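You operate a simulated robot arm through the tools that you are given. There is no shell and no other tool.

The job below is to be done with a simulated two-armed robot. You get a single attempt, and the scene is never put back.

## Task
Press the number forty-one button three times. Then put the green cartridge from the right bench table on the number eight table patch. Then switch the number thirty-seven switch off. Then put the blue capacitor from the left bench table on top of the black wire reel. Then fetch the labelled meter from the left bench table and stand it on the number seven table patch. Then open the bottom table drawer, put the black block on the top of the packing table away in the inside of the bottom table drawer, then shut the drawer. Then fetch the black relay and set it on the blue batch tray. Then pull the top left small drawer open. The order counts. Set down upright: labelled meter.
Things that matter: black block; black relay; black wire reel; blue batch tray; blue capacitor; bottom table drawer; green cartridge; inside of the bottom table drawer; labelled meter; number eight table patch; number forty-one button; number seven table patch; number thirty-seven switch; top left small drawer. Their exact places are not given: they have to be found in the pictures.

Only the result counts: the job must be done as asked and must still hold three seconds after the hand-in. Knocking over, shifting, dropping, spilling or breaking anything else fails it.

## Robot
Two 7-joint arms with three-finger grippers on one trunk, on a base that moves. Base frame: it is fixed to the floor where the robot stands at the start and does not move with it; the origin is under the middle of the robot, x ahead of it, y to its left, z up. Lengths are in cm, angles in degrees, forces in N, time in s.
The left shoulder is at the start at [7, 16.5, 106.3], the right one opposite. With the tool pointing down near the work surface each hand reaches from about 10 to 82 cm from the robot's upright axis, wherever it stands, measured 20 degrees to its own side. Places, roughly: black block (5x8x4 cm) [170, -630, 80]; black relay [-125, -900, 75]; black wire reel (6x6x5 cm) [-10, -460, 70]; blue batch tray [-125, -925, 75]; blue capacitor [-25, -475, 75]; bottom table drawer [260, -560, 60]; green cartridge [150, -300, 75]; inside of the bottom table drawer [260, -560, 50]; labelled meter [-50, -500, 75]; number eight table patch (29x18 cm) [-118, -556, 66]; number forty-one button [110, -300, 110]; number seven table patch (29x18 cm) [-142, -580, 66]; number thirty-seven switch [10, -400, 110]; top left small drawer [-80, -920, 100]. Payload 3.91 kg a hand.
The TCP of each hand is the grasp point between the finger pads, 3 cm short of the fingertips. In the tool frame z runs along the fingers and y along their closing line. The gripper opens to 11.6 cm; its body begins 7.3 cm behind the TCP.
Orientation is that of the tool frame in the base frame, as a unit quaternion [x, y, z, w]. With the fingers straight down and closing along the base's y, the tool's x points along the base's -x, its y along +y and its z along -z.

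## Interface
- The arms move only by the tool arm_command. It takes "left_commands", "right_commands" or both (then of equal length, played together; a hand with none holds still); each is a list of rows, each a list of 7 numbers: the shift along the tool's x, y, z in cm, then the turn, a rotation vector about the tool's x, y, z in degrees, then the opening, from 0 (shut) to 1 (fully open). In form: [[dx, dy, dz, rx, ry, rz, fingers], ...]. A call has 1 to 20 rows; each row shifts and turns the commanded pose from where the row before left it, along the tool's axes as they then stand. Each row takes 0.2 s and may step no farther than 5 cm and 8.6 degrees from the row before; otherwise, or with a gripper value out of range, the whole call is refused. A pose out of reach is approached as far as the arm can. The call stops where the force on the tool passes 40 N (or 10 N more than at its start, if that is more) or the arm is blocked; 0.2 s more then pass. Each finger travels about 15.3 cm/s and halts on what it meets, pressing with about 25 N; the grip force reading is that of the motor and also rises with nothing between the fingers. The clock runs only during rows and for 0.2 s after the last one: add rows that do not move to give the fingers time. It gives the time, the measured TCP pose, the force on the tool (base axes), the opening and the grip force at its end, in the units of the frame above (readings bear some noise), with the torque about the TCP (base axes, N m) and any sound that the robot's microphone picked up, and new pictures: "views" is both (left out), scene, wrist or none (wrist: the cameras of the hands that moved).
- Cameras (640 x 400 px; columns grow to the right, rows downward): "scene" is now at [14.04, 0.41, 138.47]; the picture's right is [0.04, -1.00, 0.00], its down [-0.52, -0.02, -0.85] and it looks along [0.85, 0.03, -0.52] (base axes); focal length 262 px, centre (320, 200). "left" rides on the left gripper at [7.5, 1.7, -8.8] in its tool frame; the picture's right is [-0.22, 0.97, 0.00], its down [-0.70, -0.16, -0.70] and it looks along [-0.68, -0.16, 0.71] (tool axes); focal length 247 px, centre (320, 200). "right" rides on the right gripper at [5.2, 5.6, -8.8] in its tool frame; the picture's right is [-0.73, 0.68, 0.00], its down [-0.49, -0.52, -0.70] and it looks along [-0.48, -0.51, 0.71] (tool axes); focal length 247 px, centre (320, 200).
- move_column(by): slides the trunk up (or, below 0, down) by that many cm; the arms and the scene camera ride with it, the base frame stays. It gives what a move gives, with no picture.
- base_move(legs): drives the robot by 1 to 6 legs, each [ahead, left, turn to the left] in cm, cm and degrees, along the robot's own axes; the way and the turn of a leg run together, so that a leg with both is an arc; at most 150 cm and 180 degrees a leg. The arms and the cameras ride along, it lands a little off, and it stops where it bumps. It gives what a move gives, and a new picture of the scene camera.
- turn_head(pan, tilt): turns the head with the scene camera to pan (to the left, within 86 degrees either way) and tilt (down, from -29 to 69), counted from straight ahead of the robot. It gives what a move gives, and a new picture of the scene camera.
- measure_at(camera, pixels): for up to 12 pixels [column, row] of the newest picture of that camera ("zoom" is the newest enlarged one), the place [x, y, z] in the base frame of the surface seen there, good to about 0.2 cm. No time passes.
- zoom(camera, box): a new picture of the part [left, top, right, bottom] of that camera's present view, enlarged. No time passes.
- close_job(): hands the job in; it is judged then, once.

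Unless the task says otherwise, let go and move clear before handing in.

The tools are called after ">>>" as name(argument=value, ...) on one line, values as JSON. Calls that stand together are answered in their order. arm_command: Moves the arms, as the interface text tells. Its arguments: {"type":"object","properties":{"left_commands":{"type":"array","items":{"type":"array","items":{"type":"number"}}},"right_commands":{"type":"array","items":{"type":"array","items":{"type":"number"}}},"views":{"type":"string","enum":["both","scene","wrist","none"]}},"required":[]} The other tools are called the same way: move_column (by) moves the trunk up or down; base_move (legs) drives the base; turn_head (pan, tilt) turns the head that bears the scene camera; measure_at (camera, pixels) gives the place of the surface under pixels of a picture; zoom (camera, box) takes an enlarged picture of a part of a camera's view; close_job () hands the job in.

At the start:

```text
time: 0.0
left_eef_pos: [64.33, 29.91, 121.05]
left_tool_rot: [0.0, 1.0, 0.0, -0.001]
left_ft_force: [0.4, 0.4, -0.2]
left_moment: [0.01, 0.0, 0.0]
left_width: 11.61
left_grip_force: 0.1
right_eef_pos: [47.69, -18.97, 119.51]
right_tool_rot: [-0.001, 1.0, 0.001, -0.001]
right_ft_force: [-0.7, 0.0, 0.2]
right_moment: [-0.01, -0.01, 0.02]
right_width: 11.61
right_grip_force: 0.0
trunk travel left (down, up): [-60.0, 24.0]
robot x, y, heading: [0.25, 0.19, -0.1]
head pan, tilt (commanded): [2.2, 31.4]
```

scene: 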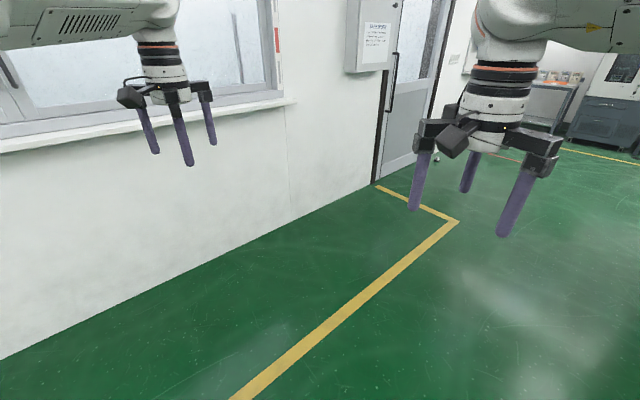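
right: 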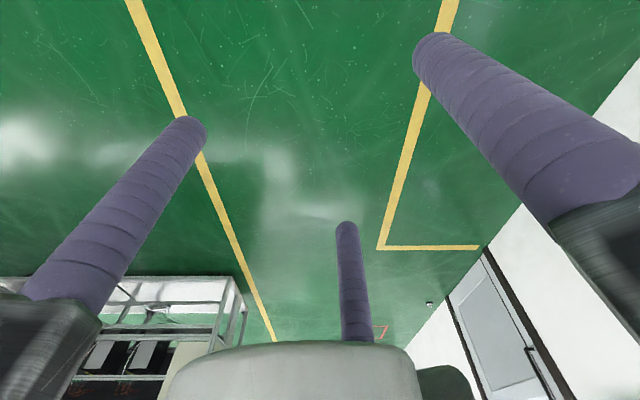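
left: 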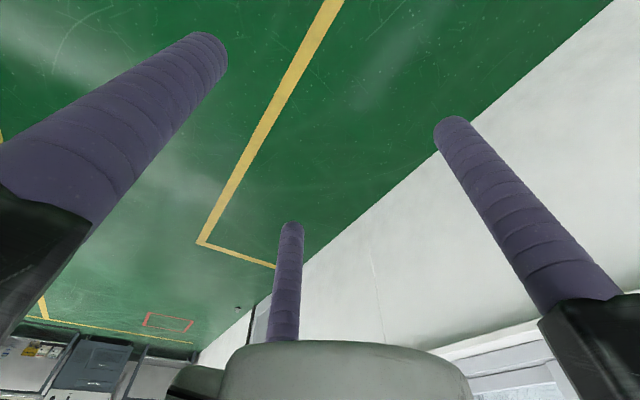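

The start pictures show a wall and window ahead and open green floor to the right. The targets lie along -y, so I turn the head to the right to look there.

>>> turn_head(pan=-80, tilt=15)

```text
time: 1.6
left_eef_pos: [64.54, 29.78, 121.07]
left_tool_rot: [0.0, 1.0, 0.0, 0.0]
left_ft_force: [0.1, -0.7, -0.3]
left_moment: [0.01, -0.02, -0.01]
left_width: 11.61
left_grip_force: 0.2
right_eef_pos: [47.8, -18.93, 119.39]
right_tool_rot: [-0.001, 1.0, 0.001, 0.0]
right_ft_force: [-0.6, 0.1, -0.1]
right_moment: [-0.01, 0.02, -0.01]
right_width: 11.61
right_grip_force: 0.0
trunk travel left (down, up): [-60.0, 24.0]
robot x, y, heading: [0.08, -0.09, -0.1]
head pan, tilt (commanded): [-80.0, 15.0]
```

scene: 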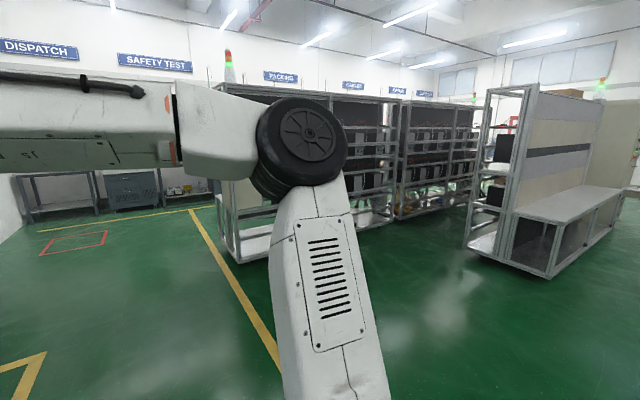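

The right arm hides the middle of the view (columns 180-390); there are shelf units and a work area beyond. I turn the base to face -y for a free look.

>>> base_move(legs=[[0, 0, -90]])

>>> turn_head(pan=0, tilt=15)

```text
time: 5.8
left_eef_pos: [30.72, -64.18, 121.06]
left_tool_rot: [0.703, 0.711, 0.0, 0.0]
left_ft_force: [0.3, 1.2, -0.3]
left_moment: [0.01, 0.02, 0.01]
left_width: 11.61
left_grip_force: 0.0
right_eef_pos: [-18.4, -47.89, 119.49]
right_tool_rot: [0.702, 0.712, 0.001, 0.0]
right_ft_force: [-0.4, 0.3, 0.2]
right_moment: [0.0, 0.03, -0.01]
right_width: 11.61
right_grip_force: 0.0
trunk travel left (down, up): [-60.0, 24.0]
robot x, y, heading: [0.28, -0.01, -89.2]
head pan, tilt (commanded): [-80.0, 15.0]
```

scene: 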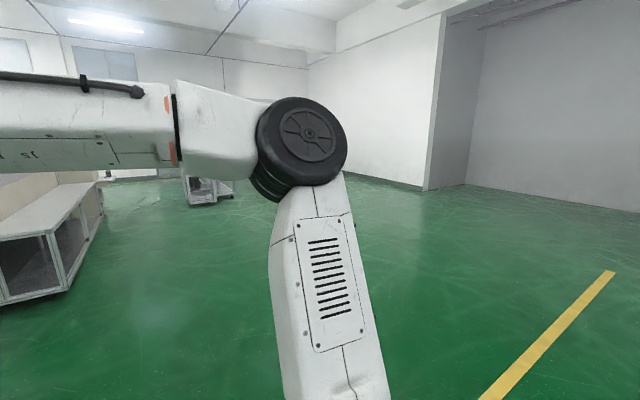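

```text
time: 7.3
left_eef_pos: [30.7, -64.01, 121.17]
left_tool_rot: [0.703, 0.711, 0.0, 0.0]
left_ft_force: [-0.5, -0.3, 0.4]
left_moment: [-0.04, -0.02, 0.02]
left_width: 11.61
left_grip_force: 0.1
right_eef_pos: [-18.41, -47.97, 119.4]
right_tool_rot: [0.702, 0.712, 0.001, 0.001]
right_ft_force: [0.7, -0.3, -0.7]
right_moment: [-0.03, -0.02, -0.01]
right_width: 11.59
right_grip_force: 0.0
trunk travel left (down, up): [-60.0, 24.0]
robot x, y, heading: [0.17, -0.2, -89.5]
head pan, tilt (commanded): [0.0, 15.0]
```

scene: 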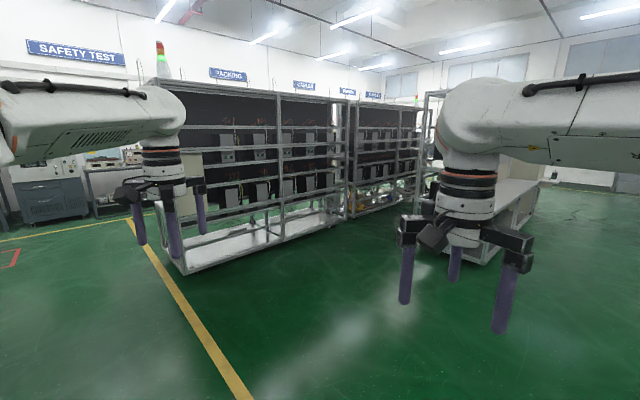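

The view shows racks at columns 160-430 and a panel unit on the right. I zoom and measure several points to lay out the room.

>>> zoom(camera="scene", box=[140, 60, 460, 280])

>>> measure_at(camera="scene", pixels=[[185, 272], [262, 240], [340, 220], [160, 85], [340, 105], [350, 215], [410, 190], [420, 95], [430, 225], [485, 262], [520, 190], [50, 190]])

```text
1.82 times, centred on (300, 170) of scene
```

zoom: 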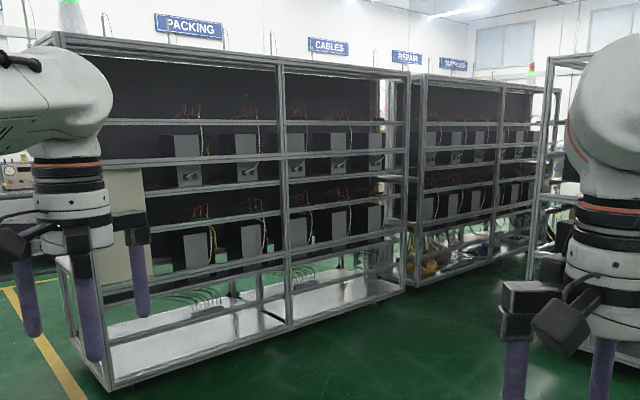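

```text
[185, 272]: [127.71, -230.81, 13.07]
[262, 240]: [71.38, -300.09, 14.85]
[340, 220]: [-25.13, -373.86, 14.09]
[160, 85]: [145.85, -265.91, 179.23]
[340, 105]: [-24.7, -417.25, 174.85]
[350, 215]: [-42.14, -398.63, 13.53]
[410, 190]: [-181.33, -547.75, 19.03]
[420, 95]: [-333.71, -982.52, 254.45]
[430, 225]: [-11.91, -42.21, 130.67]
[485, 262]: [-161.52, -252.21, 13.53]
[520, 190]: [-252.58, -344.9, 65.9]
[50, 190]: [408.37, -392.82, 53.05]
```

The rack fronts run along a line from (128,-231) to (-25,-374), about 45° to the base frame, and the targets lie on its far side. I turn to face along that normal (heading about -47) and start around the left end of the racks.

>>> base_move(legs=[[0, 0, 43], [130, 40, 0]])

```text
time: 16.2
left_eef_pos: [186.24, -92.09, 121.12]
left_tool_rot: [0.39, 0.921, 0.0, 0.0]
left_ft_force: [-0.5, -0.7, -0.4]
left_moment: [0.05, -0.01, 0.0]
left_width: 11.61
left_grip_force: 0.0
right_eef_pos: [139.53, -114.14, 119.46]
right_tool_rot: [0.389, 0.921, 0.001, 0.001]
right_ft_force: [0.7, 0.0, 0.0]
right_moment: [-0.02, 0.01, 0.02]
right_width: 11.62
right_grip_force: 0.1
trunk travel left (down, up): [-60.0, 24.0]
robot x, y, heading: [120.05, -66.54, -45.6]
head pan, tilt (commanded): [0.0, 15.0]
```

scene: 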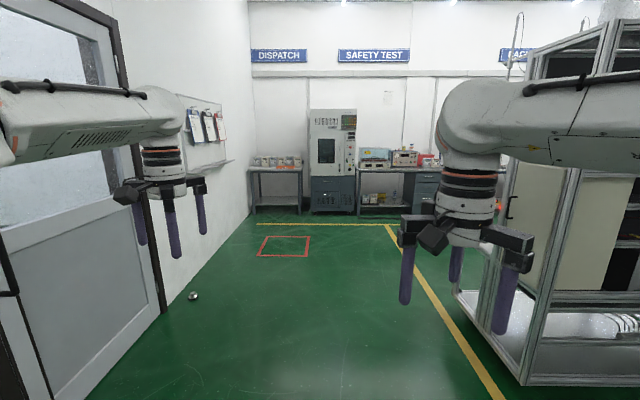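

The corridor between the door wall (left) and the rack end (right, column ~460-530) is open. I measure the edges and the floor item at (193,297).

>>> measure_at(camera="scene", pixels=[[165, 312], [193, 297], [250, 212], [525, 384], [458, 292], [285, 245], [390, 228], [335, 200], [400, 195], [275, 190], [540, 60], [390, 345]])

```text
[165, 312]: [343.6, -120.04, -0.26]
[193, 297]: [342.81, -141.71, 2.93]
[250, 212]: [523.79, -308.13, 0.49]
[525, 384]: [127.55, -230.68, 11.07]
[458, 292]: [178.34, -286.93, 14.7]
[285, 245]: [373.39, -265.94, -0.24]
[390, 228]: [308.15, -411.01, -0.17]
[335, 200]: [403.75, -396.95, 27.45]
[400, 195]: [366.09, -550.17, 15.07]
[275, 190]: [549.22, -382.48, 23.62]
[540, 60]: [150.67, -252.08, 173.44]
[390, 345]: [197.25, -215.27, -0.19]
```

The lane is about 230 cm wide and I'm about 106 cm clear of the rack end. I drive ahead past the rack end into the aisle.

>>> base_move(legs=[[150, 0, -1], [140, 0, 0]])

>>> turn_head(pan=-86, tilt=20)

```text
time: 30.0
left_eef_pos: [383.2, -300.46, 121.11]
left_tool_rot: [0.394, 0.919, 0.0, 0.0]
left_ft_force: [-0.6, -0.5, 1.0]
left_moment: [-0.02, -0.03, 0.02]
left_width: 11.58
left_grip_force: 0.1
right_eef_pos: [336.18, -321.96, 119.42]
right_tool_rot: [0.393, 0.92, 0.001, 0.001]
right_ft_force: [-0.3, -0.6, 0.4]
right_moment: [-0.01, 0.02, 0.03]
right_width: 11.58
right_grip_force: 0.1
trunk travel left (down, up): [-60.0, 24.0]
robot x, y, heading: [316.96, -274.66, -46.4]
head pan, tilt (commanded): [0.0, 15.0]
```

scene: 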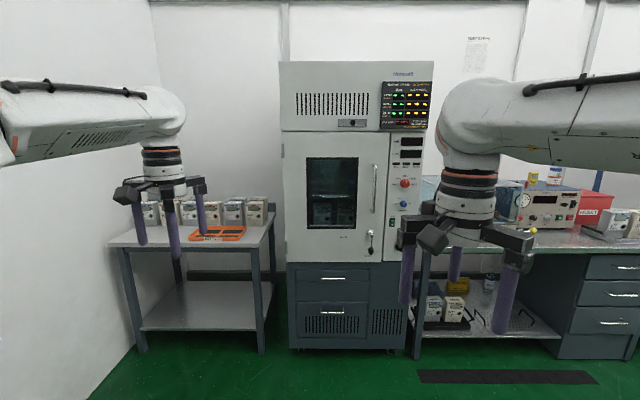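

```text
time: 31.6
left_eef_pos: [383.21, -300.49, 121.15]
left_tool_rot: [0.393, 0.92, -0.001, 0.0]
left_ft_force: [0.0, 0.3, -0.3]
left_moment: [0.02, 0.01, 0.02]
left_width: 11.6
left_grip_force: 0.3
right_eef_pos: [336.22, -322.09, 119.38]
right_tool_rot: [0.392, 0.92, 0.0, 0.0]
right_ft_force: [-0.1, -0.4, 0.2]
right_moment: [0.04, 0.01, -0.01]
right_width: 11.61
right_grip_force: 0.0
trunk travel left (down, up): [-60.0, 24.0]
robot x, y, heading: [317.05, -274.8, -46.2]
head pan, tilt (commanded): [-85.9, 20.0]
```

scene: 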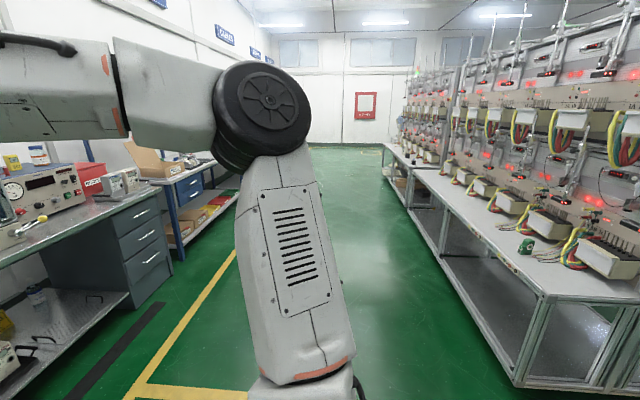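

The aisle is now visible: the bench with test stations is on the right (edge from (390,150) to (540,295)), and a green item sits at about (525,245). I measure table edges and look closer.

>>> measure_at(camera="scene", pixels=[[543, 297], [450, 205], [412, 168], [515, 385], [625, 300], [525, 247], [525, 252], [610, 255], [555, 230], [490, 190], [200, 250], [150, 200]])

>>> zoom(camera="scene", box=[440, 100, 640, 300])

```text
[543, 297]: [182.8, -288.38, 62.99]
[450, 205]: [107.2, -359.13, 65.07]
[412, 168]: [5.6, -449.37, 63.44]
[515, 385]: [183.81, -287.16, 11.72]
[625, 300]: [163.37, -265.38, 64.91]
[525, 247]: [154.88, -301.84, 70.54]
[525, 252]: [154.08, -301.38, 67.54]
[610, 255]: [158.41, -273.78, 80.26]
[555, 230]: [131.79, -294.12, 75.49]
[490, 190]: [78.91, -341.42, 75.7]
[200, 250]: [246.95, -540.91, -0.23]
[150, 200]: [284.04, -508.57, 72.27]
```

```text
2.00 times, centred on (540, 200) of scene
```

zoom: 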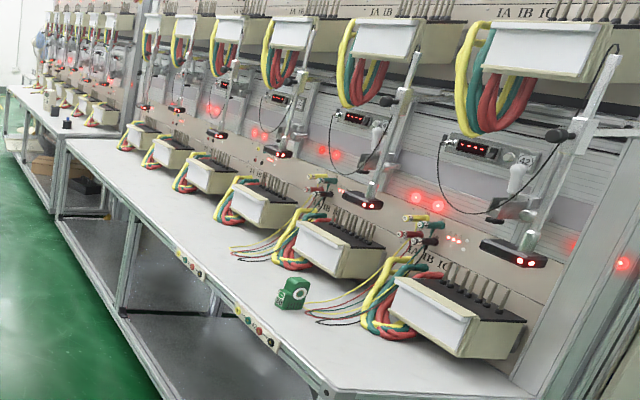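

The green cartridge is at about (154.5,-301.6,68) on the table at z≈65, and the plate "42" shows at zoom (525,158), so stations are numbered. The bench edge runs at n≈79 from my rack line. I turn around to face the bench and slide along it.

>>> base_move(legs=[[0, 0, -90], [0, 0, -90], [0, 140, 0]])

>>> turn_head(pan=0, tilt=20)

```text
time: 46.4
left_eef_pos: [146.77, -336.34, 121.08]
left_tool_rot: [0.907, -0.421, 0.001, 0.0]
left_ft_force: [0.9, 0.7, 0.0]
left_moment: [-0.02, -0.01, 0.0]
left_width: 11.6
left_grip_force: 0.1
right_eef_pos: [194.96, -317.73, 119.47]
right_tool_rot: [0.907, -0.421, 0.0, 0.001]
right_ft_force: [0.8, -0.2, -0.5]
right_moment: [0.0, -0.02, -0.01]
right_width: 11.61
right_grip_force: 0.0
trunk travel left (down, up): [-60.0, 24.0]
robot x, y, heading: [210.8, -366.55, 130.1]
head pan, tilt (commanded): [-85.9, 20.0]
```

scene: 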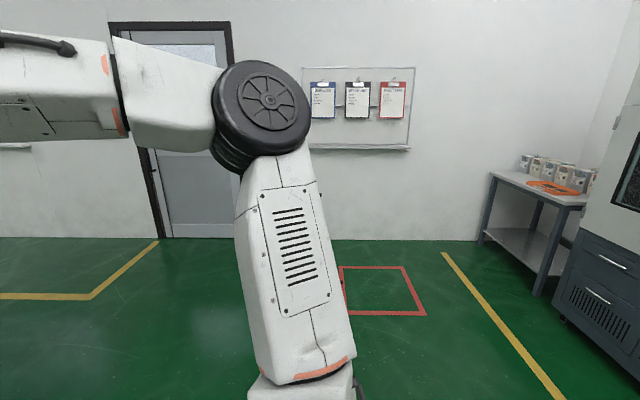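

```text
time: 48.0
left_eef_pos: [146.79, -336.35, 121.02]
left_tool_rot: [0.907, -0.422, 0.0, 0.0]
left_ft_force: [0.1, -0.2, 0.0]
left_moment: [0.0, 0.03, -0.01]
left_width: 11.61
left_grip_force: 0.1
right_eef_pos: [194.96, -317.76, 119.5]
right_tool_rot: [0.907, -0.421, 0.0, 0.002]
right_ft_force: [0.7, 0.7, -1.1]
right_moment: [0.02, 0.02, -0.01]
right_width: 11.61
right_grip_force: 0.1
trunk travel left (down, up): [-60.0, 24.0]
robot x, y, heading: [210.98, -366.52, 130.2]
head pan, tilt (commanded): [0.0, 20.0]
```

scene: 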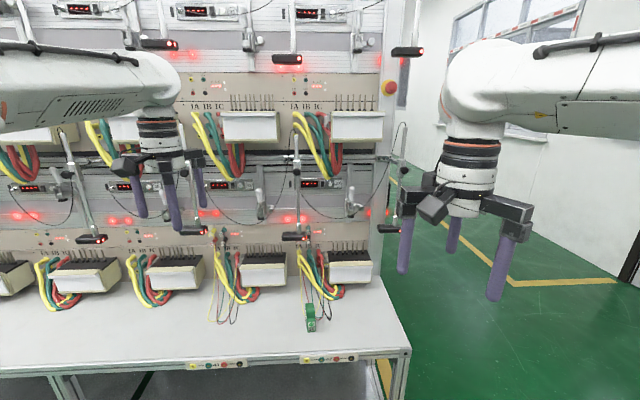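

Facing the bench now: the green cartridge is at (311,316), station units sit along the back with plates. I zoom in on the station fronts to read the numbers.

>>> zoom(camera="scene", box=[180, 140, 400, 280])

>>> zoom(camera="scene", box=[270, 160, 370, 220])

>>> measure_at(camera="scene", pixels=[[352, 208], [334, 184], [262, 205], [389, 88], [311, 308], [311, 330], [311, 318], [405, 352], [200, 368], [320, 345]])

```text
2.86 times, centred on (290, 210) of scene
```

zoom: 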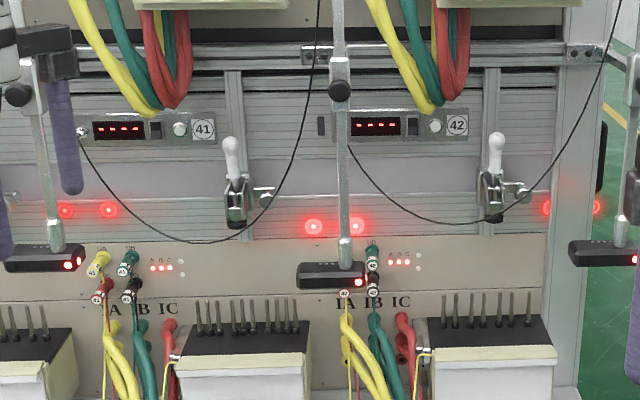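

```text
6.40 times, centred on (320, 190) of scene
```

zoom: 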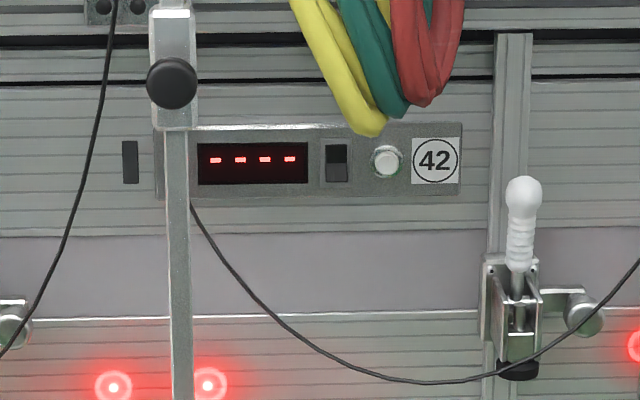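

```text
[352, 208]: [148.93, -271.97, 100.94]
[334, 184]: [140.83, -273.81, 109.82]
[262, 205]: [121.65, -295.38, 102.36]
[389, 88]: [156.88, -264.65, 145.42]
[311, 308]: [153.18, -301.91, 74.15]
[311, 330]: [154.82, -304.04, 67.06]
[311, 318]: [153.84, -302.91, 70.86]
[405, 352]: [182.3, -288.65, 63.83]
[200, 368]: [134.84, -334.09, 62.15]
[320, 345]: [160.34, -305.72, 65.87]
```

Each station panel carries a display, a rocker switch, a round white button and a number plate; station 41's button is at about scene pixel (242,185). I zoom there and measure it.

>>> zoom(camera="scene", box=[200, 165, 280, 215])

```text
8.00 times, centred on (240, 190) of scene
```

zoom: 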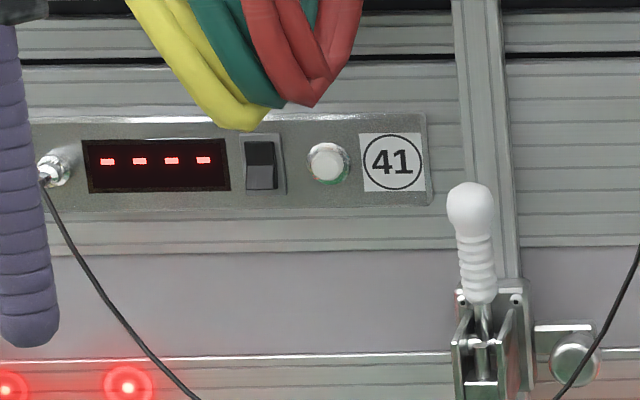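

>>> measure_at(camera="zoom", pixels=[[326, 162], [322, 155], [332, 170], [365, 195], [422, 195], [365, 125], [258, 165], [258, 150], [262, 178], [100, 200], [218, 200], [310, 200]])

```text
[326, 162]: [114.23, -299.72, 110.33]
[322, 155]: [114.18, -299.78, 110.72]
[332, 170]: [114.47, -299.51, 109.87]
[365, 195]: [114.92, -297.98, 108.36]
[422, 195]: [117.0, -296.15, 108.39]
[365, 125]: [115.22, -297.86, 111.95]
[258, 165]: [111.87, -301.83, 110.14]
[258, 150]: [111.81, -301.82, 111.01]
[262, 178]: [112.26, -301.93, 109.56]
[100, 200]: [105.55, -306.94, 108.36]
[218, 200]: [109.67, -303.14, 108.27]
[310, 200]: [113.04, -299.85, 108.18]
```

The button face is at (114.3,-299.65,110.3), protruding 0.7 cm from a panel with outward normal about (0.686,-0.728). I measure surrounding obstacles (cables, overhead box, lever knob, posts) to plan the approach.

>>> measure_at(camera="scene", pixels=[[250, 128], [226, 150], [231, 175], [238, 168], [262, 195], [258, 190], [288, 59], [293, 180], [295, 237], [262, 120], [92, 240], [240, 112]])

>>> zoom(camera="scene", box=[160, 60, 400, 210])

```text
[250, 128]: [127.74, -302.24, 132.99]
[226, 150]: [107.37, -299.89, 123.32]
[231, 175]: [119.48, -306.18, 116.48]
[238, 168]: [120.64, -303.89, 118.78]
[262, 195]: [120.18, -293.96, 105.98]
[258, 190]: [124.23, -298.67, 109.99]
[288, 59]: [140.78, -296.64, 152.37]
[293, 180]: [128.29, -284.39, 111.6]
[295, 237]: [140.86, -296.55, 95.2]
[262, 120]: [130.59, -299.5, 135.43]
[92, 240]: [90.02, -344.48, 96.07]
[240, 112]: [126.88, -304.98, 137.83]
```

```text
2.67 times, centred on (280, 135) of scene
```

zoom: 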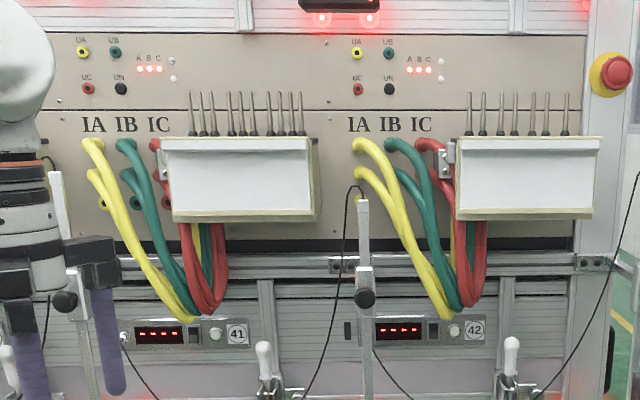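

Local clearances: cables hang at about n=9, z≥115 above the button, the rocker switch is only 3.2 cm to its left, and the lever knob is 8 cm to its right. I pull both arms back first and close the left gripper to see its closed shape.

>>> arm_command(left_commands=[[5, 0, 0, 0, 0, 0, 1], [5, 0, 0, 0, 0, 0, 0.5], [5, 0, 0, 0, 0, 0, 0], [5, 0, 0, 0, 0, 0, 0], [5, 0, 0, 0, 0, 0, 0], [3, 0, 0, 0, 0, 0, 0], [0, 0, 0, 0, 0, 0, 0]], right_commands=[[5, 0, 0, 0, 0, 0, 1], [5, 0, 0, 0, 0, 0, 1], [3, 0, 0, 0, 0, 0, 1], [0, 0, 0, 0, 0, 0, 1], [0, 0, 0, 0, 0, 0, 1], [0, 0, 0, 0, 0, 0, 1], [0, 0, 0, 0, 0, 0, 1]], views="both")

```text
time: 49.6
left_eef_pos: [164.95, -357.62, 121.1]
left_tool_rot: [0.907, -0.422, 0.0, 0.0]
left_ft_force: [0.1, 0.2, 0.4]
left_moment: [-0.04, 0.05, -0.02]
left_width: 0.95
left_grip_force: 24.7
right_eef_pos: [203.44, -327.43, 119.61]
right_tool_rot: [0.907, -0.422, -0.001, 0.002]
right_ft_force: [0.5, 0.7, 0.0]
right_moment: [0.0, 0.06, 0.0]
right_width: 11.63
right_grip_force: 0.1
trunk travel left (down, up): [-60.0, 24.0]
robot x, y, heading: [210.98, -366.44, 130.2]
head pan, tilt (commanded): [0.0, 20.0]
```

scene: 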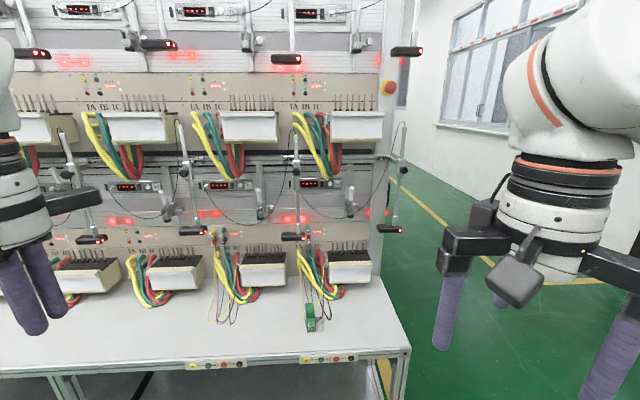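
right: 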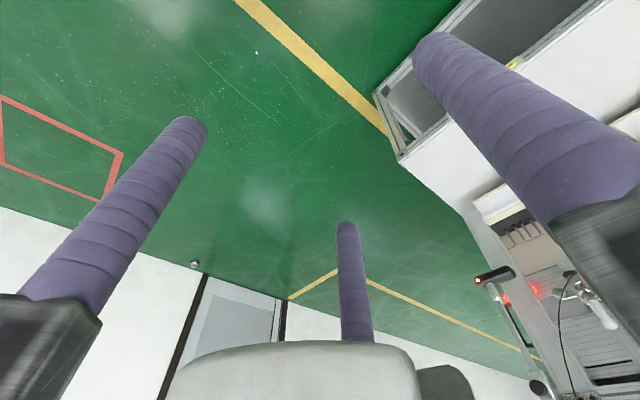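
left: 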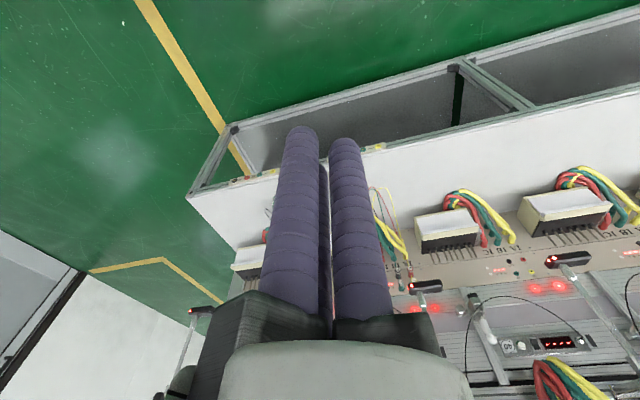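

Closed, the three fingers form a cluster about 4-5 cm wide (tips at left-camera pixels (302,130),(345,140)). I measure the lowest cable points and the posts near station 41 to choose the approach height.

>>> zoom(camera="scene", box=[170, 130, 310, 245])

```text
3.48 times, centred on (240, 188) of scene
```

zoom: 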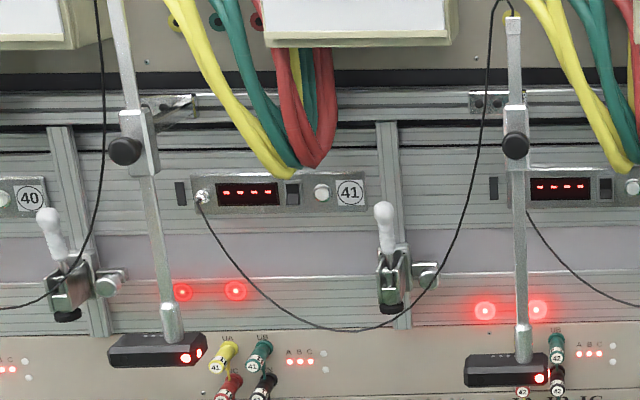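

>>> measure_at(camera="zoom", pixels=[[275, 175], [312, 163], [290, 162], [155, 240], [128, 90], [125, 152], [516, 147], [385, 208], [387, 245], [318, 192], [350, 430], [160, 350]])

```text
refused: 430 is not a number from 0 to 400
```

>>> measure_at(camera="zoom", pixels=[[275, 175], [312, 163], [290, 162], [155, 240], [128, 90], [125, 152], [516, 147], [385, 208], [387, 245], [321, 192], [190, 358], [160, 350]])

```text
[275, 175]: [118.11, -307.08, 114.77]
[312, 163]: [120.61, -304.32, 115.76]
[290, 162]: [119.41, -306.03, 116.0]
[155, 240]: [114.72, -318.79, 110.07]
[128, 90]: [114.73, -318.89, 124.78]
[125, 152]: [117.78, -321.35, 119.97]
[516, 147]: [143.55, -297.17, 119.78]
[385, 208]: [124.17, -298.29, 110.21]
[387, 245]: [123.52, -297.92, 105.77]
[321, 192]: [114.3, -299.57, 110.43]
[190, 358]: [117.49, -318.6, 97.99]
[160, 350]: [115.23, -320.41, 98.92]
```

The lowest cable point is z≈114.3 at n≈9; the post is at u=-12.8, clear. I square the base to the bench and drive in closer.

>>> base_move(legs=[[0, 0, 3.1], [25, 9, 0]])

>>> turn_head(pan=0, tilt=60)

```text
time: 51.9
left_eef_pos: [141.18, -348.01, 121.15]
left_tool_rot: [0.917, -0.4, 0.0, 0.001]
left_ft_force: [0.0, 0.1, -1.2]
left_moment: [-0.02, -0.01, 0.0]
left_width: 0.93
left_grip_force: 25.6
right_eef_pos: [177.95, -315.99, 119.65]
right_tool_rot: [0.917, -0.398, -0.002, 0.0]
right_ft_force: [0.1, -0.7, -0.5]
right_moment: [0.0, -0.06, -0.02]
right_width: 11.63
right_grip_force: 0.0
trunk travel left (down, up): [-60.0, 24.0]
robot x, y, heading: [187.6, -354.36, 133.0]
head pan, tilt (commanded): [0.0, 20.0]
```

scene: 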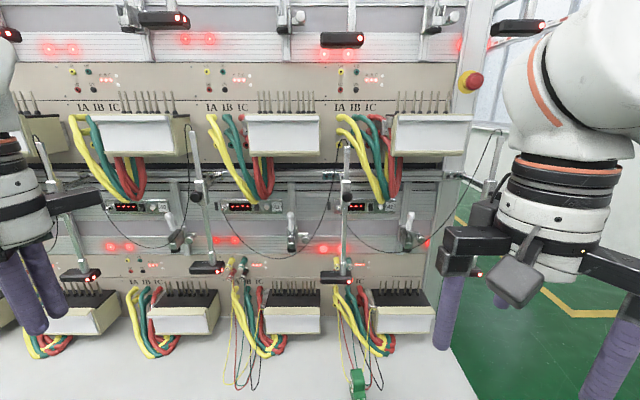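

```text
time: 53.0
left_eef_pos: [141.11, -347.91, 120.98]
left_tool_rot: [0.917, -0.399, 0.0, 0.0]
left_ft_force: [0.0, -0.1, 0.4]
left_moment: [-0.01, -0.01, -0.04]
left_width: 0.93
left_grip_force: 24.9
right_eef_pos: [177.93, -316.09, 119.75]
right_tool_rot: [0.917, -0.399, -0.001, 0.0]
right_ft_force: [-0.4, -0.2, 0.3]
right_moment: [0.02, 0.03, -0.02]
right_width: 11.6
right_grip_force: 0.0
trunk travel left (down, up): [-60.0, 24.0]
robot x, y, heading: [187.52, -354.01, 133.2]
head pan, tilt (commanded): [0.0, 60.0]
```

scene: 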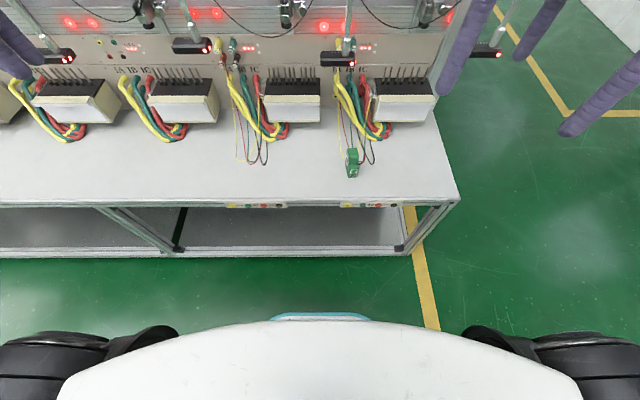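

The base stands at n≈90, u≈16 from the button. I measure the robot's own front (teal piece at (320,316)) against the table edge at (230,205) to see how much closer I may go.

>>> measure_at(camera="scene", pixels=[[320, 316], [320, 330], [320, 380], [230, 203], [290, 250], [290, 285], [352, 165], [352, 175], [352, 152], [120, 335], [450, 198]])

>>> zoom(camera="scene", box=[310, 110, 410, 190])

```text
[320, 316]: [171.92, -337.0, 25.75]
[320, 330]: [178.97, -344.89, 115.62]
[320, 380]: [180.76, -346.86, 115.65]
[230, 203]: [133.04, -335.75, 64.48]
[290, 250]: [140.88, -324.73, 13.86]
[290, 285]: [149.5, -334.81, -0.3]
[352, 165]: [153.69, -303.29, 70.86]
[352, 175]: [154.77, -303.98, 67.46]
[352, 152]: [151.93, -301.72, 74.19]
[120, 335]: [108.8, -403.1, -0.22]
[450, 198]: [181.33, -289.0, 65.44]
```

```text
5.00 times, centred on (360, 150) of scene
```

zoom: 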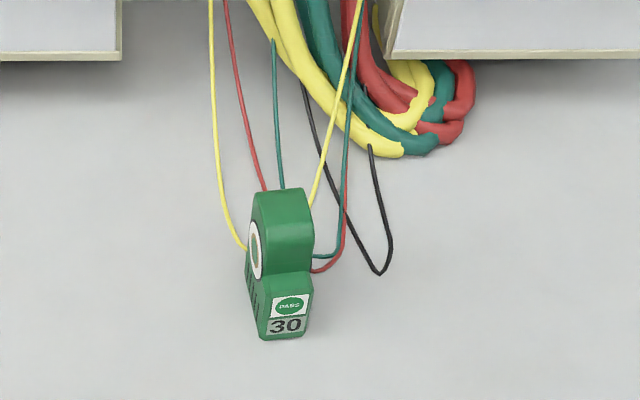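

The base front is only 23 cm ahead of its axis, so there is room. I move 12 cm closer and bring the left arm to a forward-pointing posture in the air.

>>> base_move(legs=[[12, 0, 0]])

>>> turn_head(pan=10, tilt=25)

```text
time: 54.2
left_eef_pos: [132.94, -339.5, 121.04]
left_tool_rot: [0.917, -0.399, 0.0, 0.0]
left_ft_force: [0.2, 0.5, -0.3]
left_moment: [0.0, -0.02, -0.01]
left_width: 0.9
left_grip_force: 24.9
right_eef_pos: [169.93, -307.4, 119.73]
right_tool_rot: [0.918, -0.397, -0.001, 0.0]
right_ft_force: [-0.3, -0.1, -0.7]
right_moment: [0.0, 0.0, 0.01]
right_width: 11.59
right_grip_force: 0.1
trunk travel left (down, up): [-60.0, 24.0]
robot x, y, heading: [179.83, -345.42, 133.1]
head pan, tilt (commanded): [0.0, 60.0]
```

scene: 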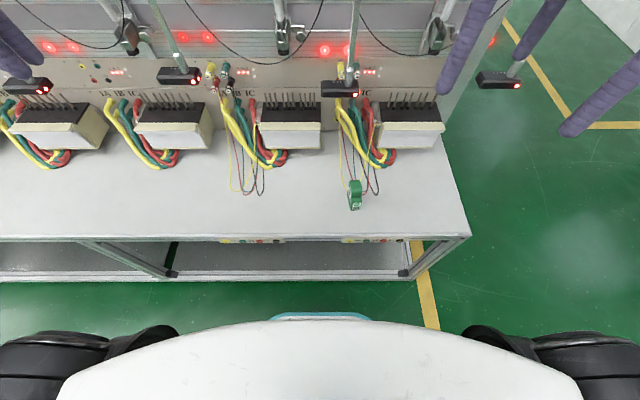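

```text
time: 55.2
left_eef_pos: [132.97, -339.43, 121.17]
left_tool_rot: [0.917, -0.398, 0.001, 0.0]
left_ft_force: [-0.2, -0.7, -0.2]
left_moment: [0.05, 0.02, 0.0]
left_width: 0.92
left_grip_force: 25.0
right_eef_pos: [169.95, -307.28, 119.67]
right_tool_rot: [0.918, -0.397, -0.001, 0.0]
right_ft_force: [0.1, 1.0, -0.2]
right_moment: [-0.02, 0.02, -0.01]
right_width: 11.6
right_grip_force: 0.0
trunk travel left (down, up): [-60.0, 24.0]
robot x, y, heading: [179.49, -345.6, 133.1]
head pan, tilt (commanded): [10.0, 25.0]
```

scene: 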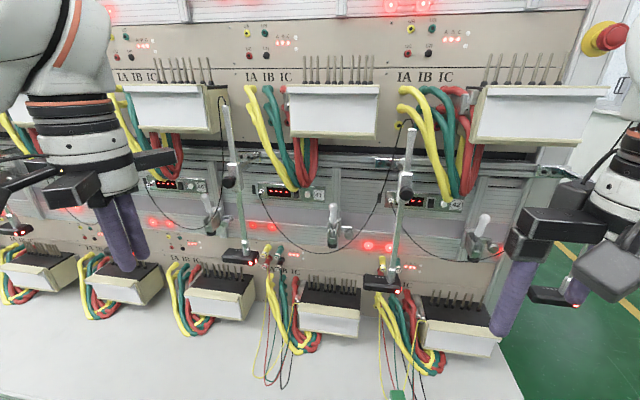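

Robot axis is at n≈79, u≈16; the left TCP is at n≈42, u≈-14, z≈121. I start pitching the left hand forward in the air while moving it right toward the button's column.

>>> arm_command(left_commands=[[0, -2.4, 5, 0, -8.5, 0, 0], [0, -2.4, 5, 0, -8.5, 0, 0], [0, -2.4, 0, 0, -8.5, 0, 0], [0, -2.4, 0, 0, -8.5, 0, 0], [0, -2.4, 0, 0, -8.5, 0, 0], [0, -2.7, 0, 0, -8.5, 0, 0]], views="both")

```text
refused: row 1 steps farther than a row can; nothing moved
```

The first row exceeded the 5 cm step; I resend with smaller steps.

>>> arm_command(left_commands=[[0, -2.4, 4, 0, -8.5, 0, 0], [0, -2.4, 4, 0, -8.5, 0, 0], [0, -2.4, 2, 0, -8.5, 0, 0], [0, -2.4, 0, 0, -8.5, 0, 0], [0, -2.4, 0, 0, -8.5, 0, 0], [0, -2.7, 0, 0, -8.5, 0, 0]], views="both")

```text
time: 56.6
left_eef_pos: [142.48, -325.4, 115.16]
left_tool_rot: [0.828, -0.361, -0.395, -0.171]
left_ft_force: [0.7, 1.1, -0.3]
left_moment: [-0.02, 0.02, 0.04]
left_width: 0.9
left_grip_force: 25.3
left hand out of reach, approached as far as the arm can: row 5, 6
right_eef_pos: [170.01, -307.27, 119.5]
right_tool_rot: [0.918, -0.398, -0.002, 0.001]
right_ft_force: [0.2, 0.5, 1.0]
right_moment: [-0.05, 0.03, -0.03]
right_width: 11.63
right_grip_force: 0.0
trunk travel left (down, up): [-60.0, 24.0]
robot x, y, heading: [179.33, -345.74, 133.1]
head pan, tilt (commanded): [10.0, 25.0]
```

scene: 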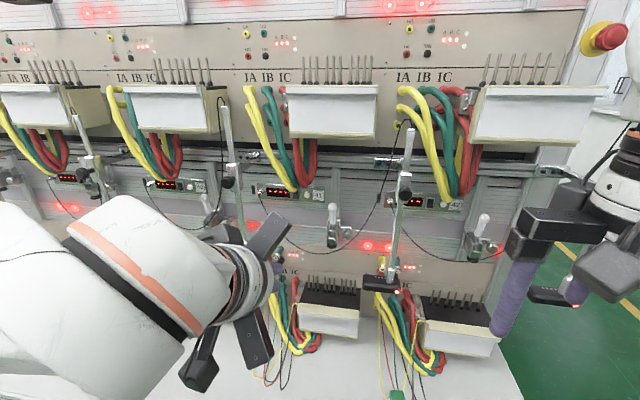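
left: 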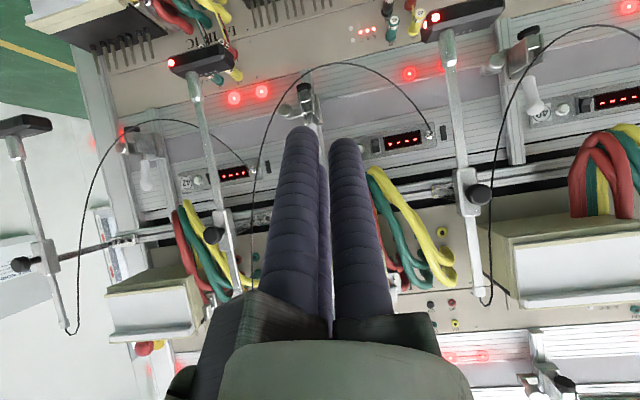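

The hand is tilted to 51° at n≈38.7, z≈115 but too folded there. I move it forward as I continue tilting so that the arm unfolds.

>>> arm_command(left_commands=[[-1.57, 0, 1.94, 0, -8.5, 0, 0], [-1.27, 0, 2.15, 0, -8.5, 0, 0], [-0.94, 0, 2.32, 0, -8.5, 0, 0], [-0.58, 0, 2.43, 0, -8.5, 0, 0]], views="both")

```text
time: 57.6
left_eef_pos: [134.81, -314.91, 117.89]
left_tool_rot: [0.675, -0.295, -0.62, -0.27]
left_ft_force: [0.3, 0.7, -0.1]
left_moment: [-0.03, 0.0, 0.02]
left_width: 0.93
left_grip_force: 25.1
left hand out of reach, approached as far as the arm can: row 1, 2, 3
right_eef_pos: [170.08, -307.26, 119.59]
right_tool_rot: [0.917, -0.398, -0.001, 0.001]
right_ft_force: [-0.4, -0.4, 0.0]
right_moment: [-0.04, 0.02, 0.02]
right_width: 11.59
right_grip_force: 0.1
trunk travel left (down, up): [-60.0, 24.0]
robot x, y, heading: [179.57, -345.84, 132.9]
head pan, tilt (commanded): [10.0, 25.0]
```

scene: 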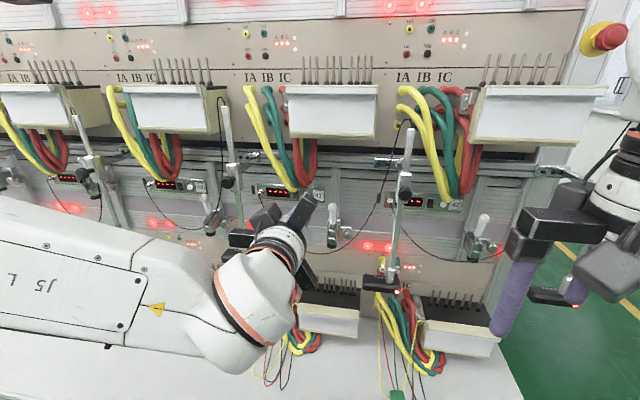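
left: 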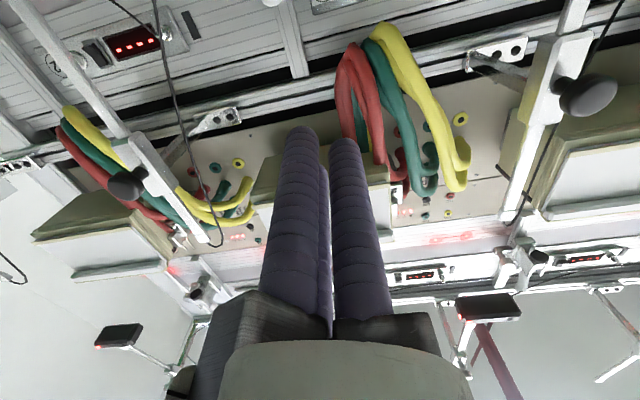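

The hand now points forward (85°) at n≈25.8, u≈4.5, z≈118. I finish the tilt to about 12° upward, lower it and shift left to line up with the button.

>>> arm_command(left_commands=[[4.3, 0, 0.4, 0, -8.5, 0, 0], [3.8, 0, -0.2, 0, -8.5, 0, 0], [0, 3.4, 0, 0, 0, 0, 0], [0, 0, 0, 0, 0, 0, 0]], views="both")

```text
time: 58.6
left_eef_pos: [131.13, -313.19, 110.16]
left_tool_rot: [-0.577, 0.251, 0.713, 0.309]
left_ft_force: [0.6, 0.6, -0.1]
left_moment: [-0.01, 0.02, 0.04]
left_width: 0.95
left_grip_force: 25.1
left hand out of reach, approached as far as the arm can: row 1, 2, 3
right_eef_pos: [169.99, -307.21, 119.68]
right_tool_rot: [0.917, -0.398, -0.001, 0.002]
right_ft_force: [-0.2, 0.9, -0.1]
right_moment: [-0.01, 0.03, -0.01]
right_width: 11.6
right_grip_force: 0.0
trunk travel left (down, up): [-60.0, 24.0]
robot x, y, heading: [179.85, -345.58, 132.8]
head pan, tilt (commanded): [10.0, 25.0]
```

scene: 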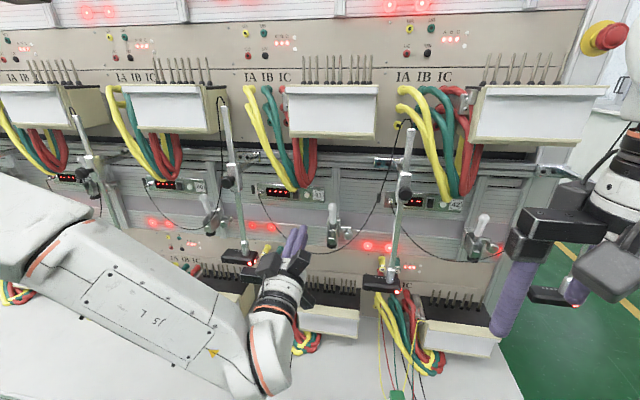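
left: 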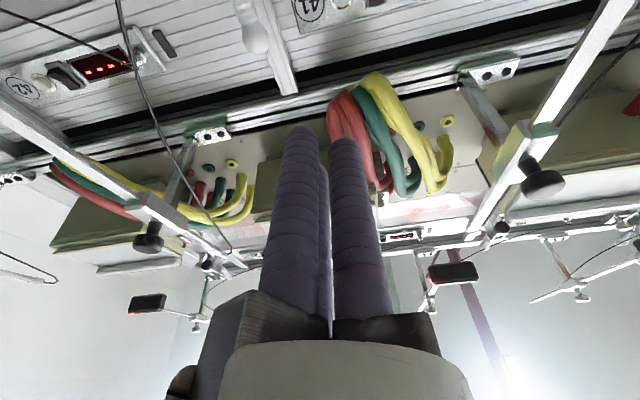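

The left TCP is at n≈22.1, u≈3.0, z≈110.2, pointing at the panel with 12° up. I shift 2 cm left, drop 0.4 cm, and advance 12 cm, then check.

>>> arm_command(left_commands=[[0.45, 2, -0.1, 0, 0, 0, 0], [0.83, 0, 3.91, 0, 0, 0, 0], [0.83, 0, 3.91, 0, 0, 0, 0], [0.62, 0, 2.93, 0, 0, 0, 0], [0, 0, 0, 0, 0, 0, 0]], views="both")

```text
time: 59.8
left_eef_pos: [121.57, -306.31, 109.88]
left_tool_rot: [-0.577, 0.251, 0.713, 0.31]
left_ft_force: [0.3, -0.4, -0.8]
left_moment: [0.01, -0.02, 0.04]
left_width: 0.91
left_grip_force: 25.0
left hand out of reach, approached as far as the arm can: row 1
right_eef_pos: [169.97, -307.32, 119.72]
right_tool_rot: [0.918, -0.397, -0.001, 0.001]
right_ft_force: [-0.5, -0.4, 0.3]
right_moment: [0.01, 0.01, 0.01]
right_width: 11.57
right_grip_force: 0.0
trunk travel left (down, up): [-60.0, 24.0]
robot x, y, heading: [179.89, -345.76, 132.8]
head pan, tilt (commanded): [10.0, 25.0]
```

scene: 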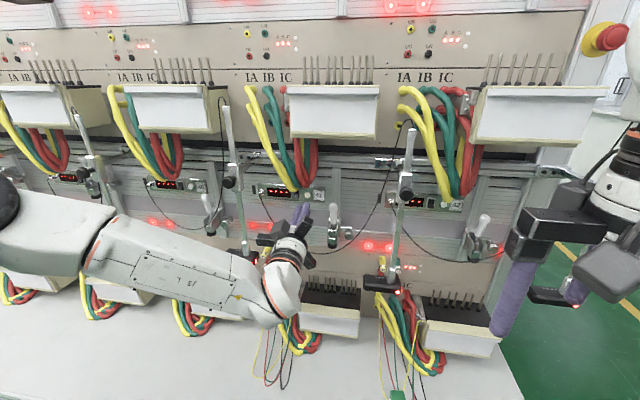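
left: 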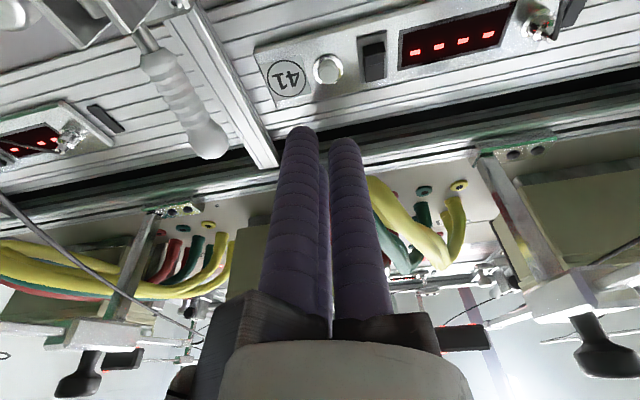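

The left camera shows the button at (328,69) and the rocker at (374,55), with the thumb tip at (345,143). I shift 0.5 cm right so the thumb tip alone meets the button, and advance 5 cm.

>>> arm_command(left_commands=[[0, -0.5, 0, 0, 0, 0, 0], [0.52, 0, 2.45, 0, 0, 0, 0], [0.52, 0, 2.45, 0, 0, 0, 0], [0, 0, 0, 0, 0, 0, 0]], views="both")

```text
time: 60.8
left_eef_pos: [118.61, -302.24, 109.83]
left_tool_rot: [-0.577, 0.251, 0.713, 0.31]
left_ft_force: [0.5, -0.5, 0.5]
left_moment: [0.03, -0.01, 0.02]
left_width: 0.9
left_grip_force: 24.7
right_eef_pos: [169.97, -307.33, 119.76]
right_tool_rot: [0.918, -0.397, -0.002, 0.0]
right_ft_force: [-0.4, -0.3, 0.3]
right_moment: [-0.02, 0.04, -0.02]
right_width: 11.58
right_grip_force: 0.0
trunk travel left (down, up): [-60.0, 24.0]
robot x, y, heading: [179.67, -346.03, 133.2]
head pan, tilt (commanded): [10.0, 25.0]
```

scene: 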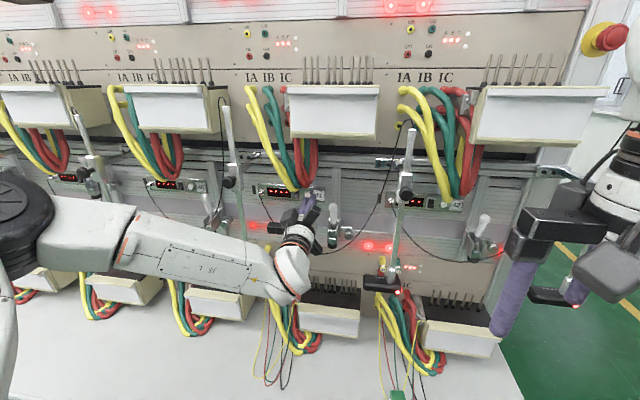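
left: 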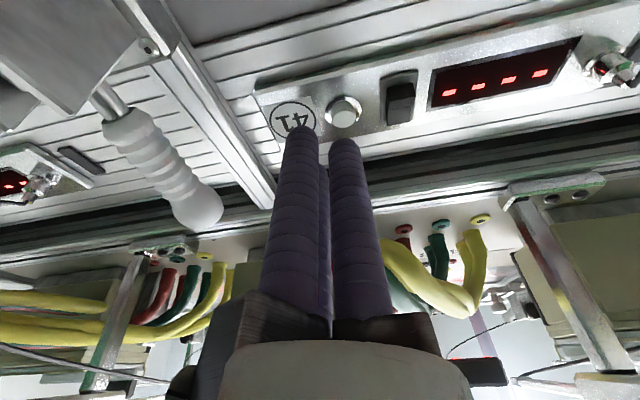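

The button at (344,112) is nearly in line with the thumb tip (345,140), about 1.9 cm ahead. I lower 0.3 cm and creep forward until it touches.

>>> arm_command(left_commands=[[0.29, 0, -0.06, 0, 0, 0, 0], [0.27, 0, 1.27, 0, 0, 0, 0], [0.083, 0, 0.39, 0, 0, 0, 0], [0, 0, 0, 0, 0, 0, 0]], views="wrist")

```text
time: 61.8
left_eef_pos: [117.34, -300.75, 109.52]
left_tool_rot: [-0.577, 0.251, 0.713, 0.31]
left_ft_force: [0.4, 0.3, 0.7]
left_moment: [0.01, -0.01, -0.01]
left_width: 0.93
left_grip_force: 24.8
right_eef_pos: [169.88, -307.31, 119.64]
right_tool_rot: [0.918, -0.397, -0.001, 0.001]
right_ft_force: [-0.2, -0.1, -0.2]
right_moment: [-0.02, -0.05, -0.01]
right_width: 11.57
right_grip_force: 0.0
trunk travel left (down, up): [-60.0, 24.0]
robot x, y, heading: [179.73, -345.68, 133.1]
head pan, tilt (commanded): [10.0, 25.0]
```

left: 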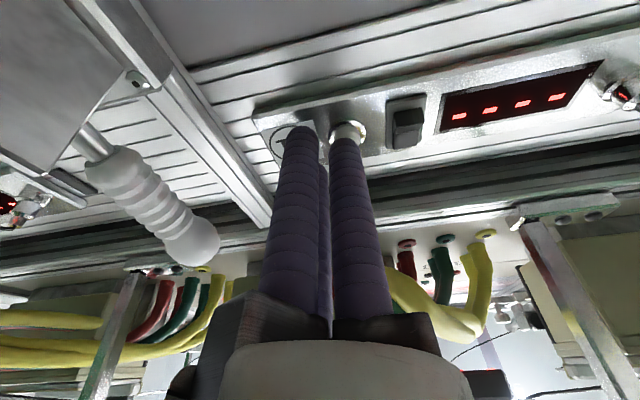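

The thumb tip now covers the button (348,130) with tip at n≈0.6, no force yet. I press forward in small rows and watch force and sound.

>>> arm_command(left_commands=[[0.06, 0, 0.29, 0, 0, 0, 0], [0.06, 0, 0.29, 0, 0, 0, 0], [0, 0, 0, 0, 0, 0, 0]], views="wrist")

```text
time: 62.6
left_eef_pos: [117.15, -300.49, 109.51]
left_tool_rot: [-0.576, 0.25, 0.714, 0.31]
left_ft_force: [3.9, -3.3, -1.6]
left_moment: [-0.02, 0.05, 0.04]
left_width: 0.91
left_grip_force: 25.0
right_eef_pos: [169.92, -307.46, 119.77]
right_tool_rot: [0.918, -0.397, -0.001, 0.001]
right_ft_force: [-0.9, -0.3, -0.3]
right_moment: [-0.02, 0.0, 0.02]
right_width: 11.62
right_grip_force: 0.1
trunk travel left (down, up): [-60.0, 24.0]
robot x, y, heading: [179.71, -345.87, 132.8]
head pan, tilt (commanded): [10.0, 25.0]
heard: click
```

left: 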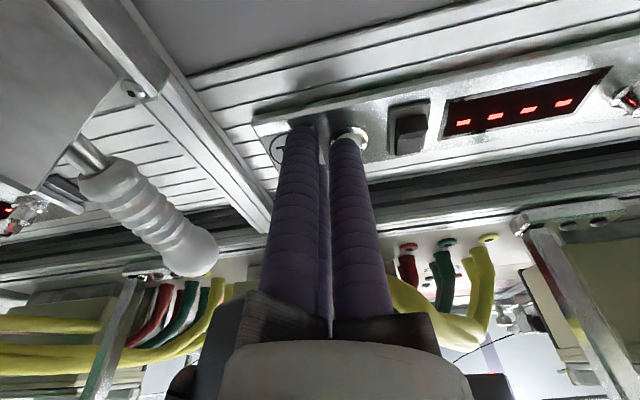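

A click was heard with about 5 N: one press made. I back off 1.3 cm to release fully.

>>> arm_command(left_commands=[[-0.27, 0, -1.27, 0, 0, 0, 0], [0, 0, 0, 0, 0, 0, 0]], views="wrist")

```text
time: 63.2
left_eef_pos: [117.99, -301.37, 109.6]
left_tool_rot: [-0.577, 0.25, 0.713, 0.309]
left_ft_force: [0.7, 1.0, -0.4]
left_moment: [0.01, 0.01, 0.0]
left_width: 0.93
left_grip_force: 24.8
right_eef_pos: [169.96, -307.33, 119.77]
right_tool_rot: [0.917, -0.399, -0.001, 0.0]
right_ft_force: [1.2, 0.7, -0.4]
right_moment: [-0.01, 0.0, 0.04]
right_width: 11.6
right_grip_force: 0.1
trunk travel left (down, up): [-60.0, 24.0]
robot x, y, heading: [179.37, -345.93, 132.9]
head pan, tilt (commanded): [10.0, 25.0]
```

left: 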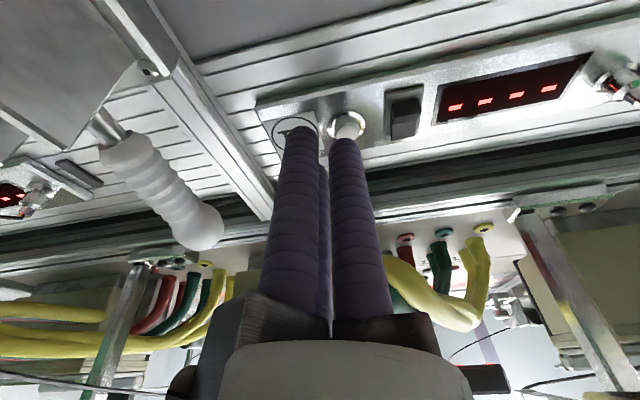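

The button stands out again at (350,127), no force. I press a second time with the same stroke.

>>> arm_command(left_commands=[[0.14, 0, 0.64, 0, 0, 0, 0], [0.07, 0, 0.34, 0, 0, 0, 0], [0.06, 0, 0.29, 0, 0, 0, 0], [0, 0, 0, 0, 0, 0, 0]], views="none")

```text
time: 64.2
left_eef_pos: [117.17, -300.4, 109.57]
left_tool_rot: [-0.577, 0.251, 0.713, 0.31]
left_ft_force: [2.8, -2.6, 1.8]
left_moment: [0.03, 0.01, 0.04]
left_width: 0.92
left_grip_force: 24.5
right_eef_pos: [169.91, -307.48, 119.78]
right_tool_rot: [0.917, -0.398, -0.001, 0.0]
right_ft_force: [-0.3, 0.2, -0.1]
right_moment: [-0.01, 0.01, 0.03]
right_width: 11.59
right_grip_force: 0.1
trunk travel left (down, up): [-60.0, 24.0]
robot x, y, heading: [179.62, -346.12, 132.7]
head pan, tilt (commanded): [10.0, 25.0]
heard: click
```

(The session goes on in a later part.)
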